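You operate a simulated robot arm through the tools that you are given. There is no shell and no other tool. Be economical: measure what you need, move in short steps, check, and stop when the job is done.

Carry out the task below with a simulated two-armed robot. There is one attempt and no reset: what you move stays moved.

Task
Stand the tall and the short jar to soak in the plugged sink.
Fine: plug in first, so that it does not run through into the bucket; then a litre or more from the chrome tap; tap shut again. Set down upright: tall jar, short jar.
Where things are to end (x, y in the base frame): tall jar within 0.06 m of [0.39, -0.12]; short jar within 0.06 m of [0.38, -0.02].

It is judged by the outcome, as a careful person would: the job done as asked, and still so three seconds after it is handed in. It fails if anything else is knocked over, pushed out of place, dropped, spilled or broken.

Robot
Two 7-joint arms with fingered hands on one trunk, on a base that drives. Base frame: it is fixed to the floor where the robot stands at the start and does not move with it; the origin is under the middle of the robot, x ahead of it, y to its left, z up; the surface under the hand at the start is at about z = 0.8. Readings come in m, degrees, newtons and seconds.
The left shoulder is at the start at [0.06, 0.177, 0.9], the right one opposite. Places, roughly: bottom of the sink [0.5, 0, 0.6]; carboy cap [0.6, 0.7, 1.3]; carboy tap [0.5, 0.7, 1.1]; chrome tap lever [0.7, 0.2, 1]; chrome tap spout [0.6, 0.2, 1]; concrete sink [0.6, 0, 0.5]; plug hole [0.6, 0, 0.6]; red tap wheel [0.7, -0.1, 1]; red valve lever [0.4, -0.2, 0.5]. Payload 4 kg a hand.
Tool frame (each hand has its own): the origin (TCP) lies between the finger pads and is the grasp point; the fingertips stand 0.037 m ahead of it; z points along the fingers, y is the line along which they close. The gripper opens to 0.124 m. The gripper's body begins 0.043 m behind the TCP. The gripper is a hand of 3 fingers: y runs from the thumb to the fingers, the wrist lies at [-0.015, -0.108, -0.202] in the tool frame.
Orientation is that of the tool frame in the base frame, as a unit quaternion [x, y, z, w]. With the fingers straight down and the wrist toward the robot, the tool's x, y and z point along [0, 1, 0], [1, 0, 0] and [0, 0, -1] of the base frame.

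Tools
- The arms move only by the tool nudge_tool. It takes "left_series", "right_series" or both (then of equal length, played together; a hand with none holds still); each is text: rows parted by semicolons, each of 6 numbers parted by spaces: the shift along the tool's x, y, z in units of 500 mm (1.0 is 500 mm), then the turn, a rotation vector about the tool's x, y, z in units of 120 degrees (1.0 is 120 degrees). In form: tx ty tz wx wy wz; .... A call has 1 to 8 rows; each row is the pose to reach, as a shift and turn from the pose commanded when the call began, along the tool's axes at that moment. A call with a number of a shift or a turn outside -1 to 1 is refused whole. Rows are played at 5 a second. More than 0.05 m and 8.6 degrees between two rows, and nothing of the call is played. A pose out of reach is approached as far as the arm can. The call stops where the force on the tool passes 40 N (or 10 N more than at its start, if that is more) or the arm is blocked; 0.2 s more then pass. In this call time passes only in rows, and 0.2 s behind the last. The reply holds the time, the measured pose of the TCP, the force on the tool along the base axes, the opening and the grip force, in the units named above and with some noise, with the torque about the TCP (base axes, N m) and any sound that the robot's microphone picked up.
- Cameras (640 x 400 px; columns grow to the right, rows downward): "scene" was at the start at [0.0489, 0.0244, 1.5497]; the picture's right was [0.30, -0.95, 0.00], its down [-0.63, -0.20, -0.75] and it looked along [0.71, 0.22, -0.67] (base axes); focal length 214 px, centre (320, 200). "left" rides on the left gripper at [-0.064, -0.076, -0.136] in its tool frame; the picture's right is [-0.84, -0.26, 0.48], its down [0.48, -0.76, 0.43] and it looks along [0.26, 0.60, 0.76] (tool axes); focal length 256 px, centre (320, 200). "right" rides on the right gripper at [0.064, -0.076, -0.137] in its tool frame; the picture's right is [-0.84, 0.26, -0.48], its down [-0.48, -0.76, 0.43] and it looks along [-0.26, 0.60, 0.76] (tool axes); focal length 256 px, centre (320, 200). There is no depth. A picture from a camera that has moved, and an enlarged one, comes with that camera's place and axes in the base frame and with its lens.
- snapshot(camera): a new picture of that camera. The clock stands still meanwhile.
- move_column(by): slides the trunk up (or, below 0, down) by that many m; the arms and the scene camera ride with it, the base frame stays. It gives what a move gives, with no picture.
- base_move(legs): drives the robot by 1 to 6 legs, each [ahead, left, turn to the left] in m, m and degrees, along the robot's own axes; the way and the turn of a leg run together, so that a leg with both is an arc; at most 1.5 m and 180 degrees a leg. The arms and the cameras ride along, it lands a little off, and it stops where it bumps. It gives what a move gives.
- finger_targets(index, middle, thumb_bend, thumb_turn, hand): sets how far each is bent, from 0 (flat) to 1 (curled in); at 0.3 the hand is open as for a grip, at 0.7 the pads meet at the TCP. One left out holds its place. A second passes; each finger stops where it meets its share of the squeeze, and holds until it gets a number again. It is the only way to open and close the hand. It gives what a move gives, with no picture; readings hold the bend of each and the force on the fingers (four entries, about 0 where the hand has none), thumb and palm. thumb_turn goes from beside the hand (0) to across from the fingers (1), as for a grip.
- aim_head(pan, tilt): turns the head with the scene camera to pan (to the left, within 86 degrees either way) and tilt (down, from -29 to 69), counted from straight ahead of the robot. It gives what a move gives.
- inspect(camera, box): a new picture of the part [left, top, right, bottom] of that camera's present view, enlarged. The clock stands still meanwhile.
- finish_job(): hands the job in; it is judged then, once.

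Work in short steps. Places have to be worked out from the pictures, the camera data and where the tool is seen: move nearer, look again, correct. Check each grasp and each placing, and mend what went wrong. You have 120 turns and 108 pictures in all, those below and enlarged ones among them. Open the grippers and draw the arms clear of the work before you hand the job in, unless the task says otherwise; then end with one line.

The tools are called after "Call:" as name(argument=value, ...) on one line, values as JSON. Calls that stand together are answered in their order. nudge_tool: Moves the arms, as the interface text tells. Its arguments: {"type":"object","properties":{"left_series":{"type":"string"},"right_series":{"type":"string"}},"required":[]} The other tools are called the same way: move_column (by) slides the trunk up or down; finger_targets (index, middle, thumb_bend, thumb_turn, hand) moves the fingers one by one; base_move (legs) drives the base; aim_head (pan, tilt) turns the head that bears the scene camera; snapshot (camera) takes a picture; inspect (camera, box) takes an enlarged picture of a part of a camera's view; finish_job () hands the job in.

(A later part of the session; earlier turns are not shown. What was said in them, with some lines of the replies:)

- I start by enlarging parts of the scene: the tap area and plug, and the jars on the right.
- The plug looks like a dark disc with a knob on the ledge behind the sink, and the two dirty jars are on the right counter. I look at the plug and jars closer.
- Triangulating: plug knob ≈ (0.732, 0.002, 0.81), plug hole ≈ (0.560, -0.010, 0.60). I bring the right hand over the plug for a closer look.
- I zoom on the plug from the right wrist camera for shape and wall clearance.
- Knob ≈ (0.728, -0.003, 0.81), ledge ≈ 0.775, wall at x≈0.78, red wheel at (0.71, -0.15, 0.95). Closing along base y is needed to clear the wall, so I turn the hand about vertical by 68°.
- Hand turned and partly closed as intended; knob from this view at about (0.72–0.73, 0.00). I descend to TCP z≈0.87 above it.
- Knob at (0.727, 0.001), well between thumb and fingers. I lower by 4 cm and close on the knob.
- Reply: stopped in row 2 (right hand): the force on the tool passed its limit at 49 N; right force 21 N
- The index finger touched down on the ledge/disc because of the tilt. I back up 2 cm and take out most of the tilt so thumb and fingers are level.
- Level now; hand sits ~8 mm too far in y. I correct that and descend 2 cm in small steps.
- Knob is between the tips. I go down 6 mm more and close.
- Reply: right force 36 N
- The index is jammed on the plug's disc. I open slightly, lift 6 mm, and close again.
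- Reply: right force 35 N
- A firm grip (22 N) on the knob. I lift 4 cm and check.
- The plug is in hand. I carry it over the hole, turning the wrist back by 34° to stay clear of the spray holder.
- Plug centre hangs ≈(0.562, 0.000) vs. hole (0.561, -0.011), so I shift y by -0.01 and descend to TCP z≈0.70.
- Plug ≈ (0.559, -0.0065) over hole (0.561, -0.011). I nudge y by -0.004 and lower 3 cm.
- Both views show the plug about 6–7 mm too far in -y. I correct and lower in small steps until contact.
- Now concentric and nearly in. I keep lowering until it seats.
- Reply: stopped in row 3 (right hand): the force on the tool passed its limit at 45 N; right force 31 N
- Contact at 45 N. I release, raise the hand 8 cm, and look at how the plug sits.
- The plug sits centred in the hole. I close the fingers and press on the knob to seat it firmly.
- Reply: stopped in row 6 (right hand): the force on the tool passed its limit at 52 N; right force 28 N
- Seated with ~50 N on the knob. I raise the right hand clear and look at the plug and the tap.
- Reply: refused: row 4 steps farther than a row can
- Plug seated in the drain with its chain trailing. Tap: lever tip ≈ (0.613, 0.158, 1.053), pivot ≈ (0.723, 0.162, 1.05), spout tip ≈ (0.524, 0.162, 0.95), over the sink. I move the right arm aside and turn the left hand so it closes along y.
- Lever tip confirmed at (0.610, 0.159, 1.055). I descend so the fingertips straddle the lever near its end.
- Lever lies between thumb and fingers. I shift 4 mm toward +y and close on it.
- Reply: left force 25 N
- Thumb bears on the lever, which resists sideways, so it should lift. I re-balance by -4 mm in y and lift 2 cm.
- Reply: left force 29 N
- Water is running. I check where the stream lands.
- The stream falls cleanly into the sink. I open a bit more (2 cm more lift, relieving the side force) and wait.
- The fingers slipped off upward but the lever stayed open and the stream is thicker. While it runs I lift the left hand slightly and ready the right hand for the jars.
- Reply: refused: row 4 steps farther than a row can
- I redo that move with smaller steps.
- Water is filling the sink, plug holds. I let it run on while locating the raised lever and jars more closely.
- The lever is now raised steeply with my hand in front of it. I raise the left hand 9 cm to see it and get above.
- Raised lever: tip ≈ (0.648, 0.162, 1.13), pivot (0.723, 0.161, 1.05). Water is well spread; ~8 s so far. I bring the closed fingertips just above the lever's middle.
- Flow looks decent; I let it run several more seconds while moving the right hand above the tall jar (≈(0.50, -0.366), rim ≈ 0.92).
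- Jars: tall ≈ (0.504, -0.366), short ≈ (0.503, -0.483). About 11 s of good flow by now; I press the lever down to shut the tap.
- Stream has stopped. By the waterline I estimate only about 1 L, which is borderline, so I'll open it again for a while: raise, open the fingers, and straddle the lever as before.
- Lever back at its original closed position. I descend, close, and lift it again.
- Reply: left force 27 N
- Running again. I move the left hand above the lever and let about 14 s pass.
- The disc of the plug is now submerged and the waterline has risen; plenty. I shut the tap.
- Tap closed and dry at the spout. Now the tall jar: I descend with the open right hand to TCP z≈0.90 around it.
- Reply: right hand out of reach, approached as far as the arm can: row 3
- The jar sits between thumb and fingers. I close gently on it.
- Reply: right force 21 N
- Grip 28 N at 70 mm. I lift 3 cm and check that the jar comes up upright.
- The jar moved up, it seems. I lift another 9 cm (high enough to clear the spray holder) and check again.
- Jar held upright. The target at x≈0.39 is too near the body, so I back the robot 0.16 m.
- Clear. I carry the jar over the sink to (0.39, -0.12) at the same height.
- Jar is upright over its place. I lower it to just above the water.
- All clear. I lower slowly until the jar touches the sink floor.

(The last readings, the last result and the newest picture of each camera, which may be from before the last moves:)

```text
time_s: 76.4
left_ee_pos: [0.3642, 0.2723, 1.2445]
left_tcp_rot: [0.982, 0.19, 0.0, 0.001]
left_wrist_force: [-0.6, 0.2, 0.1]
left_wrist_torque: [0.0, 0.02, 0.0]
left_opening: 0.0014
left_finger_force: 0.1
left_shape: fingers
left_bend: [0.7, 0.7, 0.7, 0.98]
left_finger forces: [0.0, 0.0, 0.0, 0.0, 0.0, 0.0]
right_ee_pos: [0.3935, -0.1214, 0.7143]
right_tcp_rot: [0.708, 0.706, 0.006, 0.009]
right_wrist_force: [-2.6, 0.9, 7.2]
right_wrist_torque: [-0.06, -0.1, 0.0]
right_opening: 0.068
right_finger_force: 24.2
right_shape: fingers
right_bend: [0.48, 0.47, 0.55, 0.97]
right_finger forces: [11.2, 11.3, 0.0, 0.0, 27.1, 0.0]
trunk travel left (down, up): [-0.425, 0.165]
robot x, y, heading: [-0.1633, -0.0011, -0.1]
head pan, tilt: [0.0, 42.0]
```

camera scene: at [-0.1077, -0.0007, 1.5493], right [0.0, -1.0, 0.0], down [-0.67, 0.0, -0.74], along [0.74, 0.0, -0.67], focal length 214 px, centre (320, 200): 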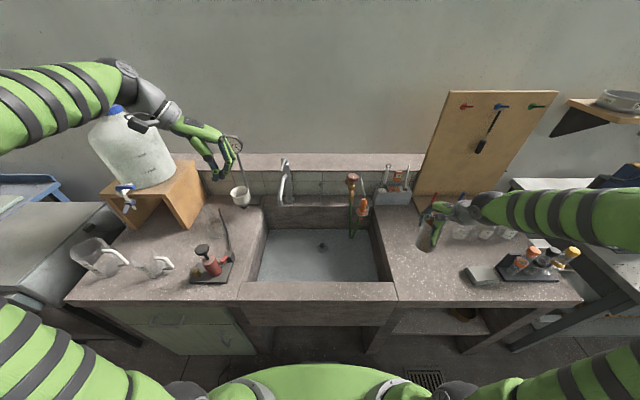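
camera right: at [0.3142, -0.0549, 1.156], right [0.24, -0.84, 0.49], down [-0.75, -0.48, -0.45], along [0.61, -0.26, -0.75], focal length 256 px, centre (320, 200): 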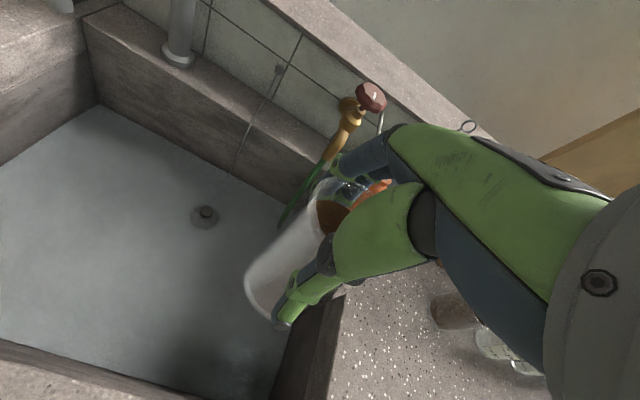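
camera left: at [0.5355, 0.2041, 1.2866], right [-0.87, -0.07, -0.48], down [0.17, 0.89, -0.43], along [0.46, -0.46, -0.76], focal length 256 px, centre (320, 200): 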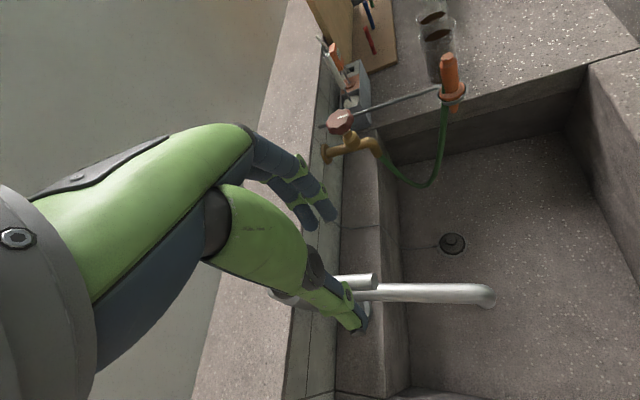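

Contact (≈9 N) at TCP 0.714 as predicted. I open in two stages.

Call:
finger_targets(hand="right", index=0.4, middle=0.4, thumb_bend=0.45)

Call:
finger_targets(hand="right", index=0.3, middle=0.3, thumb_bend=0.3)

Call:
nudge_tool(right_series="0 0 -0.04 0 0 0; 0 0 -0.1 0 0 0; 0 0 -0.18 0 0 0; 0 0 -0.26 0 0 0; 0 0 -0.34 0 0 0; 0 0 -0.42 0 0 0; 0 0 -0.5 0 0 0; 0 0 -0.58 0 0 0")

Call:
inspect(camera="scene", box=[230, 180, 430, 330])

Call:
snapshot(camera="right")

```text
time_s: 77.4
left_ee_pos: [0.3657, 0.2726, 1.2447]
left_tcp_rot: [0.982, 0.191, 0.001, 0.0]
left_wrist_force: [-0.7, -0.2, -0.3]
left_wrist_torque: [0.0, 0.01, 0.01]
left_opening: 0.0012
left_finger_force: 0.0
left_shape: fingers
left_bend: [0.7, 0.7, 0.7, 0.98]
left_finger forces: [0.0, 0.1, 0.0, 0.1, 0.0, 0.0]
right_ee_pos: [0.3927, -0.1223, 0.7131]
right_tcp_rot: [0.707, 0.707, 0.004, 0.01]
right_wrist_force: [-0.1, 0.7, 0.4]
right_wrist_torque: [0.0, -0.01, -0.04]
right_opening: 0.0856
right_finger_force: 0.3
right_shape: fingers
right_bend: [0.4, 0.4, 0.45, 0.97]
right_finger forces: [0.0, 0.0, 0.0, 0.1, 0.3, 0.0]
trunk travel left (down, up): [-0.425, 0.165]
robot x, y, heading: [-0.1595, 0.0019, 0.2]
head pan, tilt: [0.0, 42.0]
```

```text
time_s: 78.4
left_ee_pos: [0.3646, 0.2733, 1.2443]
left_tcp_rot: [0.982, 0.19, -0.001, 0.0]
left_wrist_force: [0.0, 0.4, 0.7]
left_wrist_torque: [0.02, 0.0, 0.0]
left_opening: 0.0013
left_finger_force: 0.0
left_shape: fingers
left_bend: [0.7, 0.7, 0.7, 0.98]
left_finger forces: [0.0, 0.0, 0.1, 0.0, 0.0, 0.1]
right_ee_pos: [0.3924, -0.122, 0.7133]
right_tcp_rot: [0.709, 0.706, 0.005, 0.01]
right_wrist_force: [-0.2, 0.4, 1.1]
right_wrist_torque: [0.0, 0.02, -0.01]
right_opening: 0.1232
right_finger_force: 0.1
right_shape: fingers
right_bend: [0.3, 0.3, 0.3, 0.97]
right_finger forces: [0.1, 0.0, 0.1, 0.1, 0.0, 0.0]
trunk travel left (down, up): [-0.425, 0.165]
robot x, y, heading: [-0.156, -0.002, 0.3]
head pan, tilt: [0.0, 42.0]
```

```text
time_s: 80.2
left_ee_pos: [0.3639, 0.2735, 1.2443]
left_tcp_rot: [0.982, 0.19, -0.001, 0.0]
left_wrist_force: [0.3, 0.8, -0.3]
left_wrist_torque: [-0.03, -0.01, -0.02]
left_opening: 0.0013
left_finger_force: 0.0
left_shape: fingers
left_bend: [0.7, 0.7, 0.7, 0.98]
left_finger forces: [0.0, 0.0, 0.0, 0.0, 0.0, 0.0]
right_ee_pos: [0.3875, -0.1205, 1.0038]
right_tcp_rot: [0.708, 0.706, 0.004, 0.008]
right_wrist_force: [0.1, 0.4, -0.2]
right_wrist_torque: [0.0, -0.04, -0.01]
right_opening: 0.1232
right_finger_force: 0.0
right_shape: fingers
right_bend: [0.3, 0.3, 0.3, 0.97]
right_finger forces: [0.1, 0.0, 0.0, 0.1, 0.0, 0.0]
trunk travel left (down, up): [-0.425, 0.165]
robot x, y, heading: [-0.1571, -0.0007, 0.1]
head pan, tilt: [0.0, 42.0]
```

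```text
2.67 times, centred on (330, 255) of scene
camera zoom: at [-0.107, -0.0004, 1.5492], right [0.0, -1.0, 0.0], down [-0.67, 0.0, -0.74], along [0.74, 0.0, -0.67], focal length 572 px, centre (293, 53)
```

zoom: 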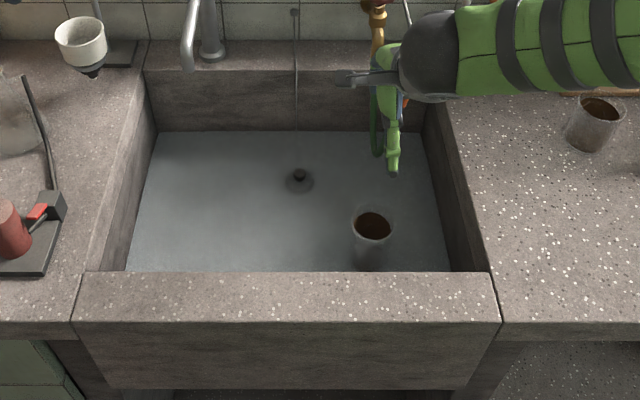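

```text
30 pictures are left
camera right: at [0.3086, -0.0552, 1.1405], right [0.25, -0.84, 0.49], down [-0.75, -0.48, -0.45], along [0.61, -0.26, -0.75], focal length 256 px, centre (320, 200)
```

right: 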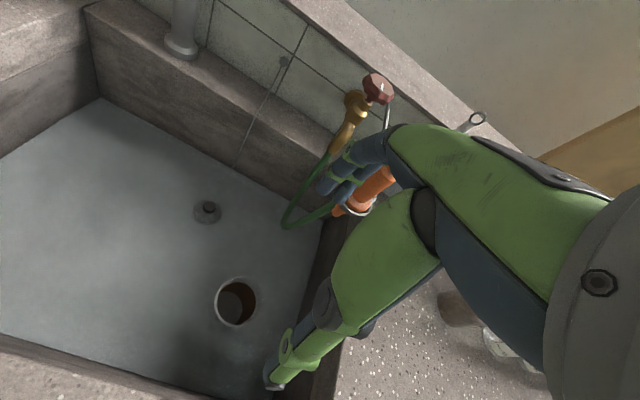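

Tall jar stands at ≈(0.385, -0.125), upright. Now over to the short jar (≈(0.497, -0.48)).

Call:
nudge_tool(right_series="-0.09 0.027 -0.01 0 0 0; -0.18 0.054 -0.02 0 0 0; -0.27 0.081 -0.03 0 0 0; -0.36 0.108 -0.04 0 0 0; -0.45 0.135 -0.05 0 0 0; -0.54 0.162 -0.06 0 0 0; -0.63 0.189 -0.07 0 0 0; -0.719 0.215 -0.08 0 0 0")

Call:
aim_head(pan=-30, tilt=38)

Call:
snapshot(camera="right")

Call:
inspect(camera="scene", box=[250, 130, 430, 265])

```text
time_s: 82.0
left_ee_pos: [0.365, 0.2728, 1.2432]
left_tcp_rot: [0.982, 0.189, 0.0, 0.0]
left_wrist_force: [0.1, -0.7, -0.1]
left_wrist_torque: [0.04, 0.01, -0.01]
left_opening: 0.0012
left_finger_force: 0.1
left_shape: fingers
left_bend: [0.7, 0.7, 0.7, 0.98]
left_finger forces: [0.1, 0.0, 0.0, 0.1, 0.0, 0.0]
right_ee_pos: [0.493, -0.4798, 1.0481]
right_tcp_rot: [0.708, 0.706, 0.004, 0.009]
right_wrist_force: [0.7, -0.5, 0.2]
right_wrist_torque: [0.02, 0.01, -0.01]
right_opening: 0.1232
right_finger_force: 0.1
right_shape: fingers
right_bend: [0.3, 0.3, 0.3, 0.98]
right_finger forces: [0.0, 0.0, 0.0, 0.1, 0.0, 0.0]
trunk travel left (down, up): [-0.425, 0.165]
robot x, y, heading: [-0.1578, 0.0008, 0.3]
head pan, tilt: [0.0, 42.0]
```

```text
time_s: 83.0
left_ee_pos: [0.3637, 0.2733, 1.244]
left_tcp_rot: [0.982, 0.19, -0.001, -0.001]
left_wrist_force: [0.0, -0.2, 0.1]
left_wrist_torque: [0.02, -0.02, 0.03]
left_opening: 0.0013
left_finger_force: 0.0
left_shape: fingers
left_bend: [0.7, 0.7, 0.7, 0.98]
left_finger forces: [0.0, 0.0, 0.0, 0.1, 0.0, 0.1]
right_ee_pos: [0.493, -0.4774, 1.0482]
right_tcp_rot: [0.708, 0.706, 0.005, 0.009]
right_wrist_force: [-0.7, 0.2, 0.1]
right_wrist_torque: [0.0, 0.02, 0.01]
right_opening: 0.1232
right_finger_force: 0.1
right_shape: fingers
right_bend: [0.3, 0.3, 0.3, 0.98]
right_finger forces: [0.0, 0.0, 0.0, 0.0, 0.1, 0.0]
trunk travel left (down, up): [-0.425, 0.165]
robot x, y, heading: [-0.1597, 0.0026, -0.1]
head pan, tilt: [-30.0, 38.0]
```

```text
29 pictures are left
camera right: at [0.4145, -0.4133, 1.1841], right [0.25, -0.83, 0.49], down [-0.75, -0.48, -0.45], along [0.61, -0.26, -0.75], focal length 256 px, centre (320, 200)
```

right: 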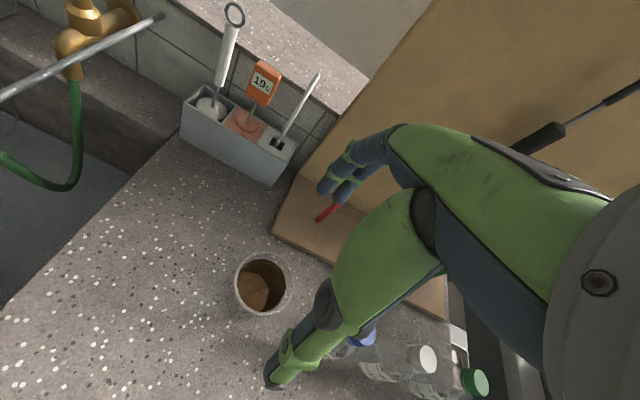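

```text
2.96 times, centred on (340, 198) of scene
camera zoom: at [-0.1151, -0.0438, 1.5552], right [-0.5, -0.87, 0.0], down [-0.53, 0.31, -0.79], along [0.68, -0.39, -0.62], focal length 636 px, centre (261, 207)
```

zoom: 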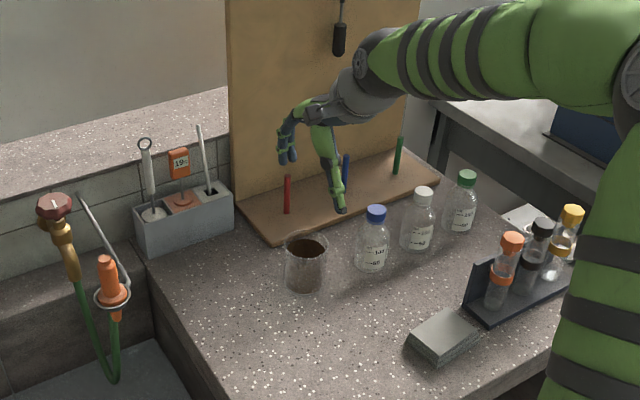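

Short jar ≈ (0.506, -0.482), rim ≈ 0.875, with free space around. I descend to TCP z≈0.862.

Call:
nudge_tool(right_series="-0.004 0.018 0.06 0 0 0; -0.004 0.018 0.14 0 0 0; -0.004 0.018 0.22 0 0 0; -0.004 0.018 0.29 0 0 0; -0.004 0.018 0.34 0 0 0; -0.004 0.018 0.372 0 0 0")

Call:
inspect(camera="scene", box=[280, 150, 400, 240])

Call:
snapshot(camera="right")

```text
time_s: 84.4
left_ee_pos: [0.364, 0.2732, 1.2438]
left_tcp_rot: [0.982, 0.19, 0.0, 0.0]
left_wrist_force: [0.6, 0.1, 0.1]
left_wrist_torque: [0.03, 0.0, 0.02]
left_opening: 0.0014
left_finger_force: 0.0
left_shape: fingers
left_bend: [0.7, 0.7, 0.7, 0.98]
left_finger forces: [0.0, 0.0, 0.0, 0.0, 0.0, 0.1]
right_ee_pos: [0.5045, -0.4835, 0.8615]
right_tcp_rot: [0.708, 0.706, 0.004, 0.009]
right_wrist_force: [0.5, 0.6, -0.6]
right_wrist_torque: [0.0, 0.02, -0.01]
right_opening: 0.1236
right_finger_force: 0.2
right_shape: fingers
right_bend: [0.3, 0.3, 0.3, 0.98]
right_finger forces: [0.0, 0.0, 0.1, 0.0, 0.0, 0.0]
trunk travel left (down, up): [-0.425, 0.165]
robot x, y, heading: [-0.1585, -0.0006, 0.2]
head pan, tilt: [-30.0, 38.0]
```

```text
4.44 times, centred on (340, 195) of scene
camera zoom: at [-0.115, -0.044, 1.5552], right [-0.5, -0.87, 0.0], down [-0.53, 0.31, -0.79], along [0.68, -0.39, -0.62], focal length 953 px, centre (231, 222)
```

zoom: 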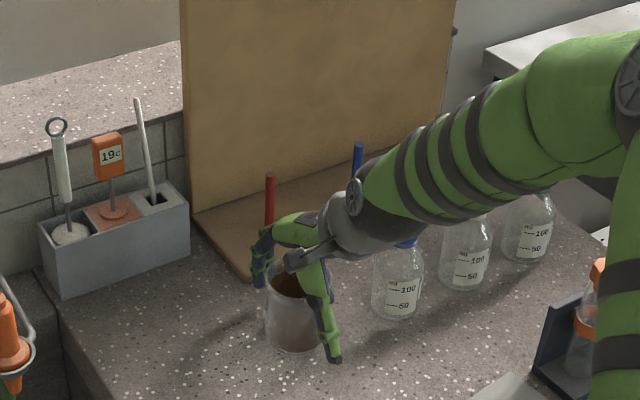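

```text
26 pictures are left
camera right: at [0.4264, -0.4187, 0.9978], right [0.24, -0.83, 0.49], down [-0.75, -0.48, -0.45], along [0.61, -0.26, -0.75], focal length 256 px, centre (320, 200)
```

right: 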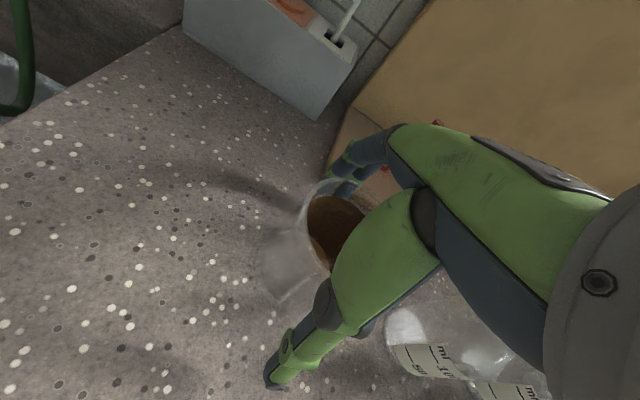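

Geometry matches the tall jar's grasp. I close on the short jar.

Call:
finger_targets(hand="right", index=0.6, middle=0.6, thumb_bend=0.6)

Call:
nudge_tool(right_series="0 0 -0.02 0 0 0; 0 0 -0.06 0 0 0; 0 0 -0.12 0 0 0; 0 0 -0.19 0 0 0; 0 0 -0.26 0 0 0")

Call:
inspect(camera="scene", box=[260, 120, 420, 240])

```text
time_s: 85.4
left_ee_pos: [0.3631, 0.2742, 1.2448]
left_tcp_rot: [0.982, 0.19, 0.001, 0.001]
left_wrist_force: [0.0, 1.1, 0.2]
left_wrist_torque: [0.0, -0.02, 0.01]
left_opening: 0.0013
left_finger_force: 0.2
left_shape: fingers
left_bend: [0.7, 0.7, 0.7, 0.98]
left_finger forces: [0.0, 0.0, 0.0, 0.0, 0.1, 0.0]
right_ee_pos: [0.5052, -0.4831, 0.8656]
right_tcp_rot: [0.708, 0.706, 0.005, 0.011]
right_wrist_force: [-1.7, -0.9, 25.5]
right_wrist_torque: [-0.08, -0.92, 0.01]
right_opening: 0.0748
right_finger_force: 40.8
right_shape: fingers
right_bend: [0.44, 0.47, 0.53, 0.97]
right_finger forces: [19.4, 14.2, 0.0, 0.1, 48.2, 0.0]
trunk travel left (down, up): [-0.425, 0.165]
robot x, y, heading: [-0.1586, -0.0008, -0.1]
head pan, tilt: [-30.0, 38.0]
```

```text
time_s: 86.6
left_ee_pos: [0.3646, 0.2727, 1.2443]
left_tcp_rot: [0.982, 0.19, 0.0, 0.0]
left_wrist_force: [0.6, 0.9, 0.0]
left_wrist_torque: [0.02, -0.03, 0.0]
left_opening: 0.0013
left_finger_force: 0.0
left_shape: fingers
left_bend: [0.7, 0.7, 0.7, 0.98]
left_finger forces: [0.0, 0.0, 0.0, 0.0, 0.1, 0.0]
right_ee_pos: [0.504, -0.4833, 0.9923]
right_tcp_rot: [0.708, 0.706, 0.005, 0.009]
right_wrist_force: [-0.6, 0.1, -1.5]
right_wrist_torque: [0.01, 0.02, -0.03]
right_opening: 0.0719
right_finger_force: 31.6
right_shape: fingers
right_bend: [0.44, 0.48, 0.54, 0.97]
right_finger forces: [15.7, 13.0, 0.1, 0.0, 33.8, 0.1]
trunk travel left (down, up): [-0.425, 0.165]
robot x, y, heading: [-0.1635, 0.0026, 0.2]
head pan, tilt: [-30.0, 38.0]
```

```text
3.33 times, centred on (340, 180) of scene
camera zoom: at [-0.1155, -0.0437, 1.5551], right [-0.5, -0.87, 0.0], down [-0.53, 0.31, -0.79], along [0.68, -0.39, -0.62], focal length 715 px, centre (253, 267)
```

zoom: 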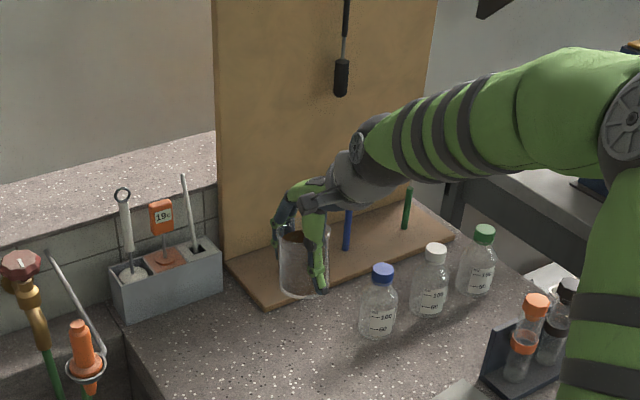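

Short jar held upright, base ≈ 7.5 cm below TCP. I carry it over the sink.

Call:
nudge_tool(right_series="0.091 -0.025 -0.005 0 0 0; 0.182 -0.05 -0.01 0 0 0; 0.273 -0.075 -0.015 0 0 0; 0.364 -0.1 -0.02 0 0 0; 0.455 -0.125 -0.02 0 0 0; 0.546 -0.15 -0.02 0 0 0; 0.637 -0.175 -0.02 0 0 0; 0.73 -0.2 -0.02 0 0 0")

Call:
nudge_tool(right_series="0.08 -0.02 0 0 0 0; 0.16 -0.036 0 0 0 0; 0.225 -0.046 0 0 0 0; 0.225 -0.048 0.08 0 0 0; 0.225 -0.05 0.16 0 0 0; 0.225 -0.052 0.24 0 0 0")

Call:
aim_head(pan=0, tilt=48)

Call:
snapshot(camera="scene")

Call:
snapshot(camera="right")

```text
time_s: 88.4
left_ee_pos: [0.3655, 0.2727, 1.2445]
left_tcp_rot: [0.982, 0.19, 0.0, -0.001]
left_wrist_force: [0.9, 0.2, -0.8]
left_wrist_torque: [-0.01, 0.01, 0.02]
left_opening: 0.0013
left_finger_force: 0.0
left_shape: fingers
left_bend: [0.7, 0.7, 0.7, 0.98]
left_finger forces: [0.0, 0.0, 0.0, 0.1, 0.0, 0.0]
right_ee_pos: [0.4038, -0.1177, 0.9973]
right_tcp_rot: [0.709, 0.706, 0.004, 0.009]
right_wrist_force: [0.4, -0.2, -1.8]
right_wrist_torque: [0.0, 0.04, 0.01]
right_opening: 0.0718
right_finger_force: 30.1
right_shape: fingers
right_bend: [0.44, 0.48, 0.54, 0.97]
right_finger forces: [15.3, 12.7, 0.0, 0.0, 32.6, 0.0]
trunk travel left (down, up): [-0.425, 0.165]
robot x, y, heading: [-0.1579, -0.0012, 0.2]
head pan, tilt: [-30.0, 38.0]
```

```text
time_s: 89.8
left_ee_pos: [0.3651, 0.2732, 1.2433]
left_tcp_rot: [0.982, 0.191, 0.001, 0.0]
left_wrist_force: [0.2, -0.2, 0.9]
left_wrist_torque: [-0.01, 0.02, -0.01]
left_opening: 0.0013
left_finger_force: 0.1
left_shape: fingers
left_bend: [0.7, 0.7, 0.7, 0.98]
left_finger forces: [0.1, 0.0, 0.1, 0.0, 0.0, 0.0]
right_ee_pos: [0.3804, -0.0072, 0.8771]
right_tcp_rot: [0.708, 0.706, 0.004, 0.009]
right_wrist_force: [0.4, -0.8, -1.6]
right_wrist_torque: [0.03, 0.03, -0.01]
right_opening: 0.0714
right_finger_force: 29.9
right_shape: fingers
right_bend: [0.45, 0.48, 0.54, 0.97]
right_finger forces: [15.3, 12.7, 0.0, 0.0, 32.2, 0.1]
trunk travel left (down, up): [-0.425, 0.165]
robot x, y, heading: [-0.1583, -0.0013, 0.1]
head pan, tilt: [-30.0, 38.0]
```

```text
time_s: 90.7
left_ee_pos: [0.365, 0.2725, 1.2446]
left_tcp_rot: [0.982, 0.189, 0.0, 0.0]
left_wrist_force: [-0.4, 0.4, -1.1]
left_wrist_torque: [0.02, 0.01, 0.01]
left_opening: 0.0014
left_finger_force: 0.0
left_shape: fingers
left_bend: [0.7, 0.7, 0.7, 0.98]
left_finger forces: [0.0, 0.0, 0.1, 0.0, 0.1, 0.1]
right_ee_pos: [0.3802, -0.0054, 0.8779]
right_tcp_rot: [0.708, 0.706, 0.005, 0.009]
right_wrist_force: [-0.1, 0.3, -1.1]
right_wrist_torque: [0.0, 0.06, 0.01]
right_opening: 0.0713
right_finger_force: 30.1
right_shape: fingers
right_bend: [0.45, 0.48, 0.54, 0.97]
right_finger forces: [15.4, 12.6, 0.1, 0.0, 32.2, 0.0]
trunk travel left (down, up): [-0.425, 0.165]
robot x, y, heading: [-0.1541, 0.0015, 0.1]
head pan, tilt: [0.0, 48.0]
```

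```text
24 pictures are left
camera scene: at [-0.1111, -0.0007, 1.5408], right [0.0, -1.0, 0.0], down [-0.74, 0.0, -0.67], along [0.67, 0.0, -0.74], focal length 214 px, centre (320, 200)
```

scene: 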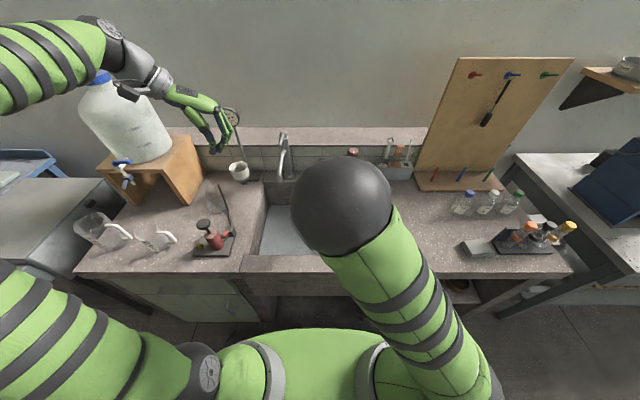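

```text
23 pictures are left
camera right: at [0.3014, 0.0593, 1.013], right [0.25, -0.83, 0.49], down [-0.75, -0.48, -0.45], along [0.61, -0.26, -0.75], focal length 256 px, centre (320, 200)
```

right: 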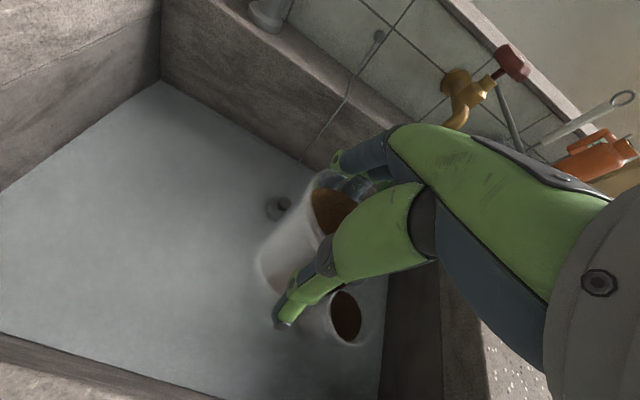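

Tall jar still stands beside, with room. The elbow is high, so the rim is clear. I lower the short jar in.

Call:
nudge_tool(right_series="0 -0.001 0.07 0 0 0; 0 -0.002 0.14 0 0 0; 0 -0.004 0.21 0 0 0; 0 -0.006 0.28 0 0 0; 0 -0.008 0.34 0 0 0; 0 -0.008 0.37 0 0 0")

Call:
snapshot(camera="right")

```text
time_s: 92.1
left_ee_pos: [0.3652, 0.2731, 1.2438]
left_tcp_rot: [0.982, 0.19, 0.0, 0.0]
left_wrist_force: [0.9, -0.3, -0.1]
left_wrist_torque: [-0.02, 0.02, -0.02]
left_opening: 0.0011
left_finger_force: 0.2
left_shape: fingers
left_bend: [0.7, 0.7, 0.7, 0.98]
left_finger forces: [0.0, 0.0, 0.0, 0.0, 0.0, 0.0]
right_ee_pos: [0.3798, -0.0064, 0.6897]
right_tcp_rot: [0.708, 0.706, 0.005, 0.01]
right_wrist_force: [-0.7, 0.3, -1.2]
right_wrist_torque: [0.0, 0.04, 0.01]
right_opening: 0.0714
right_finger_force: 30.2
right_shape: fingers
right_bend: [0.45, 0.48, 0.54, 0.97]
right_finger forces: [15.2, 12.5, 0.0, 0.1, 31.8, 0.0]
trunk travel left (down, up): [-0.425, 0.165]
robot x, y, heading: [-0.158, 0.0009, 0.1]
head pan, tilt: [0.0, 48.0]
```

```text
22 pictures are left
camera right: at [0.3013, 0.0585, 0.8266], right [0.25, -0.83, 0.49], down [-0.75, -0.48, -0.45], along [0.61, -0.26, -0.75], focal length 256 px, centre (320, 200)
```

right: 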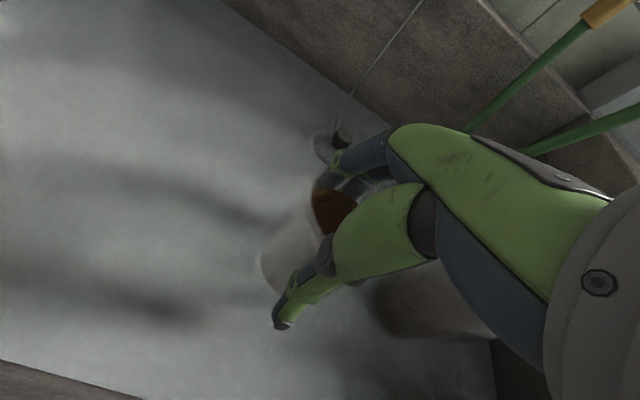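

Nothing touched. The last ~1.5 cm slowly until contact.

Call:
nudge_tool(right_series="0 0 0.01 0 0 0; 0 0 0.018 0 0 0; 0 0 0.026 0 0 0")

```text
time_s: 92.9
left_ee_pos: [0.3653, 0.2736, 1.2444]
left_tcp_rot: [0.982, 0.19, 0.001, 0.001]
left_wrist_force: [-0.9, 0.5, -0.7]
left_wrist_torque: [0.0, -0.02, -0.01]
left_opening: 0.0016
left_finger_force: 0.1
left_shape: fingers
left_bend: [0.7, 0.7, 0.7, 0.98]
left_finger forces: [0.0, 0.0, 0.1, 0.0, 0.0, 0.0]
right_ee_pos: [0.3809, -0.0065, 0.6787]
right_tcp_rot: [0.708, 0.706, 0.005, 0.011]
right_wrist_force: [0.0, -1.1, 1.1]
right_wrist_torque: [-0.03, -0.09, -0.02]
right_opening: 0.0714
right_finger_force: 30.2
right_shape: fingers
right_bend: [0.45, 0.48, 0.54, 0.97]
right_finger forces: [15.3, 12.7, 0.0, 0.1, 32.9, 0.0]
trunk travel left (down, up): [-0.425, 0.165]
robot x, y, heading: [-0.1571, 0.0004, 0.1]
head pan, tilt: [0.0, 48.0]
```

Contact is just starting; 3 mm more, then release.

Call:
nudge_tool(right_series="0 0 0.006 0 0 0")

Call:
finger_targets(hand="right", index=0.38, middle=0.38, thumb_bend=0.44)

Call:
finger_targets(hand="right", index=0.3, middle=0.3, thumb_bend=0.32)

Call:
nudge_tool(right_series="0 0 -0.04 0 0 0; 0 0 -0.1 0 0 0; 0 0 -0.18 0 0 0; 0 0 -0.26 0 0 0; 0 0 -0.34 0 0 0; 0 0 -0.42 0 0 0; 0 0 -0.5 0 0 0; 0 0 -0.58 0 0 0")

Call:
snapshot(camera="right")

```text
time_s: 93.3
left_ee_pos: [0.3626, 0.273, 1.2449]
left_tcp_rot: [0.982, 0.191, 0.001, 0.001]
left_wrist_force: [0.9, -0.4, -0.9]
left_wrist_torque: [-0.02, -0.01, -0.01]
left_opening: 0.0014
left_finger_force: 0.0
left_shape: fingers
left_bend: [0.7, 0.7, 0.7, 0.98]
left_finger forces: [0.0, 0.1, 0.0, 0.1, 0.0, 0.0]
right_ee_pos: [0.3799, -0.0048, 0.6783]
right_tcp_rot: [0.707, 0.707, 0.006, 0.01]
right_wrist_force: [-7.3, 0.6, 22.9]
right_wrist_torque: [-0.08, -0.47, -0.03]
right_opening: 0.0714
right_finger_force: 37.4
right_shape: fingers
right_bend: [0.45, 0.48, 0.54, 0.97]
right_finger forces: [15.7, 12.2, 0.0, 0.0, 45.3, 0.0]
trunk travel left (down, up): [-0.425, 0.165]
robot x, y, heading: [-0.1579, 0.0031, 0.0]
head pan, tilt: [0.0, 48.0]
```

```text
time_s: 94.3
left_ee_pos: [0.3652, 0.2731, 1.2438]
left_tcp_rot: [0.982, 0.19, 0.0, 0.0]
left_wrist_force: [0.4, -0.3, 0.2]
left_wrist_torque: [0.03, 0.0, 0.0]
left_opening: 0.0012
left_finger_force: 0.1
left_shape: fingers
left_bend: [0.7, 0.7, 0.7, 0.98]
left_finger forces: [0.0, 0.0, 0.0, 0.0, 0.0, 0.1]
right_ee_pos: [0.3797, -0.0061, 0.6762]
right_tcp_rot: [0.708, 0.706, 0.004, 0.009]
right_wrist_force: [0.4, 0.2, -0.5]
right_wrist_torque: [-0.01, 0.01, 0.0]
right_opening: 0.0901
right_finger_force: 0.0
right_shape: fingers
right_bend: [0.38, 0.38, 0.44, 0.97]
right_finger forces: [0.0, 0.1, 0.0, 0.1, 0.0, 0.0]
trunk travel left (down, up): [-0.425, 0.165]
robot x, y, heading: [-0.1591, 0.001, 0.1]
head pan, tilt: [0.0, 48.0]
```

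```text
time_s: 95.3
left_ee_pos: [0.3639, 0.2744, 1.2438]
left_tcp_rot: [0.982, 0.19, 0.0, 0.001]
left_wrist_force: [0.1, -0.3, -0.4]
left_wrist_torque: [0.01, 0.0, 0.01]
left_opening: 0.0016
left_finger_force: 0.0
left_shape: fingers
left_bend: [0.7, 0.7, 0.7, 0.98]
left_finger forces: [0.1, 0.0, 0.1, 0.0, 0.0, 0.1]
right_ee_pos: [0.3797, -0.0065, 0.6762]
right_tcp_rot: [0.708, 0.706, 0.004, 0.009]
right_wrist_force: [-0.2, 0.0, -0.6]
right_wrist_torque: [0.01, -0.02, 0.01]
right_opening: 0.1205
right_finger_force: 0.0
right_shape: fingers
right_bend: [0.3, 0.3, 0.32, 0.97]
right_finger forces: [0.0, 0.0, 0.0, 0.0, 0.1, 0.0]
trunk travel left (down, up): [-0.425, 0.165]
robot x, y, heading: [-0.1576, 0.0003, 0.1]
head pan, tilt: [0.0, 48.0]
```

```text
time_s: 97.1
left_ee_pos: [0.3639, 0.2731, 1.2434]
left_tcp_rot: [0.982, 0.189, 0.0, 0.0]
left_wrist_force: [-0.3, -0.8, -0.1]
left_wrist_torque: [-0.05, 0.02, -0.01]
left_opening: 0.0013
left_finger_force: 0.1
left_shape: fingers
left_bend: [0.7, 0.7, 0.7, 0.98]
left_finger forces: [0.0, 0.0, 0.0, 0.1, 0.1, 0.1]
right_ee_pos: [0.3743, -0.0036, 0.9657]
right_tcp_rot: [0.707, 0.707, 0.005, 0.009]
right_wrist_force: [0.5, -0.9, 0.6]
right_wrist_torque: [0.02, 0.01, 0.02]
right_opening: 0.1203
right_finger_force: 0.2
right_shape: fingers
right_bend: [0.3, 0.3, 0.32, 0.98]
right_finger forces: [0.0, 0.0, 0.0, 0.0, 0.1, 0.0]
trunk travel left (down, up): [-0.425, 0.165]
robot x, y, heading: [-0.1566, 0.0014, 0.2]
head pan, tilt: [0.0, 48.0]
```

```text
21 pictures are left
camera right: at [0.2951, 0.0606, 1.1011], right [0.25, -0.84, 0.49], down [-0.75, -0.48, -0.45], along [0.61, -0.26, -0.75], focal length 256 px, centre (320, 200)
```

right: 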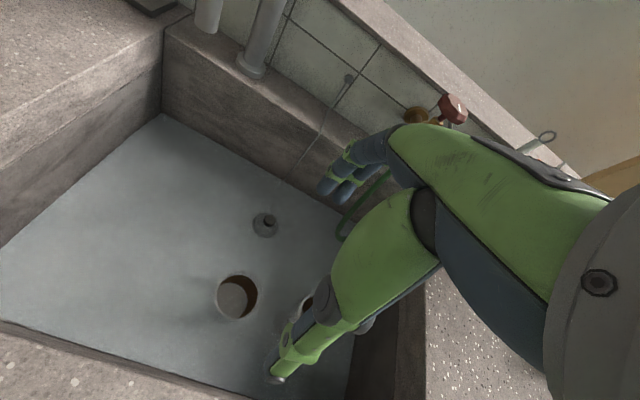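

Short jar stands. I raise and withdraw the right arm, open the left hand, and check the whole scene.

Call:
nudge_tool(right_series="0 0 -0.08 0 0 0; 0 0 -0.16 0 0 0; 0 0 -0.24 0 0 0; -0.09 0 -0.26 0 0 0; -0.18 0 -0.26 0 0 0; -0.27 0 -0.26 0 0 0; -0.36 0 -0.26 0 0 0; -0.45 0 -0.26 0 0 0")

Call:
finger_targets(hand="left", index=0.3, middle=0.3, thumb_bend=0.3)

Call:
snapshot(camera="scene")

Call:
inspect(camera="scene", box=[240, 120, 430, 270])

```text
time_s: 98.9
left_ee_pos: [0.3658, 0.2718, 1.2439]
left_tcp_rot: [0.982, 0.19, 0.0, 0.001]
left_wrist_force: [0.7, 0.7, 0.1]
left_wrist_torque: [0.02, -0.03, 0.0]
left_opening: 0.0015
left_finger_force: 0.1
left_shape: fingers
left_bend: [0.7, 0.7, 0.7, 0.98]
left_finger forces: [0.0, 0.0, 0.1, 0.1, 0.0, 0.1]
right_ee_pos: [0.3722, -0.2297, 1.0958]
right_tcp_rot: [0.708, 0.706, 0.004, 0.009]
right_wrist_force: [0.7, -0.4, 0.1]
right_wrist_torque: [0.04, 0.02, 0.03]
right_opening: 0.1203
right_finger_force: 0.0
right_shape: fingers
right_bend: [0.3, 0.3, 0.32, 0.98]
right_finger forces: [0.0, 0.1, 0.0, 0.0, 0.0, 0.0]
trunk travel left (down, up): [-0.425, 0.165]
robot x, y, heading: [-0.1583, -0.0004, 0.3]
head pan, tilt: [0.0, 48.0]
```

```text
time_s: 99.9
left_ee_pos: [0.3651, 0.2721, 1.2431]
left_tcp_rot: [0.982, 0.19, 0.0, 0.0]
left_wrist_force: [-1.0, 0.0, 0.1]
left_wrist_torque: [0.0, 0.01, -0.01]
left_opening: 0.1232
left_finger_force: 0.0
left_shape: fingers
left_bend: [0.3, 0.3, 0.3, 0.98]
left_finger forces: [0.0, 0.0, 0.0, 0.0, 0.0, 0.0]
right_ee_pos: [0.3716, -0.2283, 1.0977]
right_tcp_rot: [0.707, 0.707, 0.004, 0.009]
right_wrist_force: [0.1, -0.1, 0.3]
right_wrist_torque: [0.04, 0.03, -0.02]
right_opening: 0.1204
right_finger_force: 0.0
right_shape: fingers
right_bend: [0.3, 0.3, 0.32, 0.98]
right_finger forces: [0.0, 0.1, 0.1, 0.0, 0.0, 0.0]
trunk travel left (down, up): [-0.425, 0.165]
robot x, y, heading: [-0.1547, -0.0012, 0.2]
head pan, tilt: [0.0, 48.0]
```

```text
20 pictures are left
camera scene: at [-0.1112, -0.0007, 1.5407], right [0.0, -1.0, 0.0], down [-0.74, 0.0, -0.67], along [0.67, 0.0, -0.74], focal length 214 px, centre (320, 200)
```

scene: 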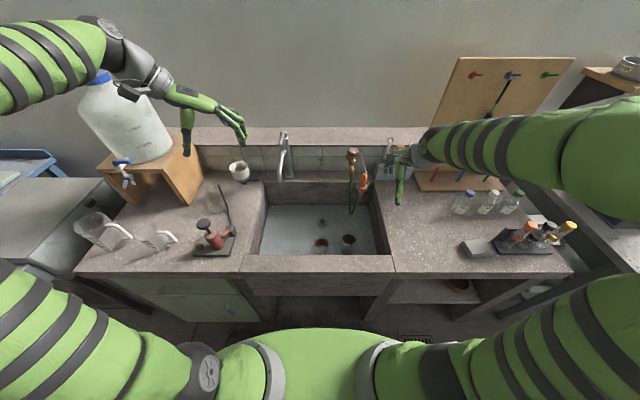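

```text
2.67 times, centred on (335, 195) of scene
camera zoom: at [-0.1112, -0.0007, 1.5407], right [0.0, -1.0, 0.0], down [-0.74, 0.0, -0.67], along [0.67, 0.0, -0.74], focal length 572 px, centre (280, 213)
```

zoom: 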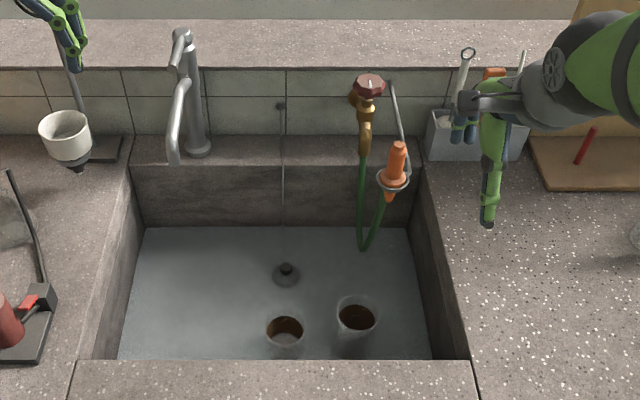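

Both jars stand upright in the plugged, filled sink: tall at ≈(0.395, -0.125), short at ≈(0.39, -0.01). The tap is shut, the hands are open and clear, and everything else is in place. I hand in.

Call:
finish_job()

```text
The job is handed in.
```

The sink is plugged, holds what I estimate at well over a litre from the chrome tap (not measured), and the tap is shut. The tall jar and then the short jar were set down upright in it, both within tolerance of their marks.
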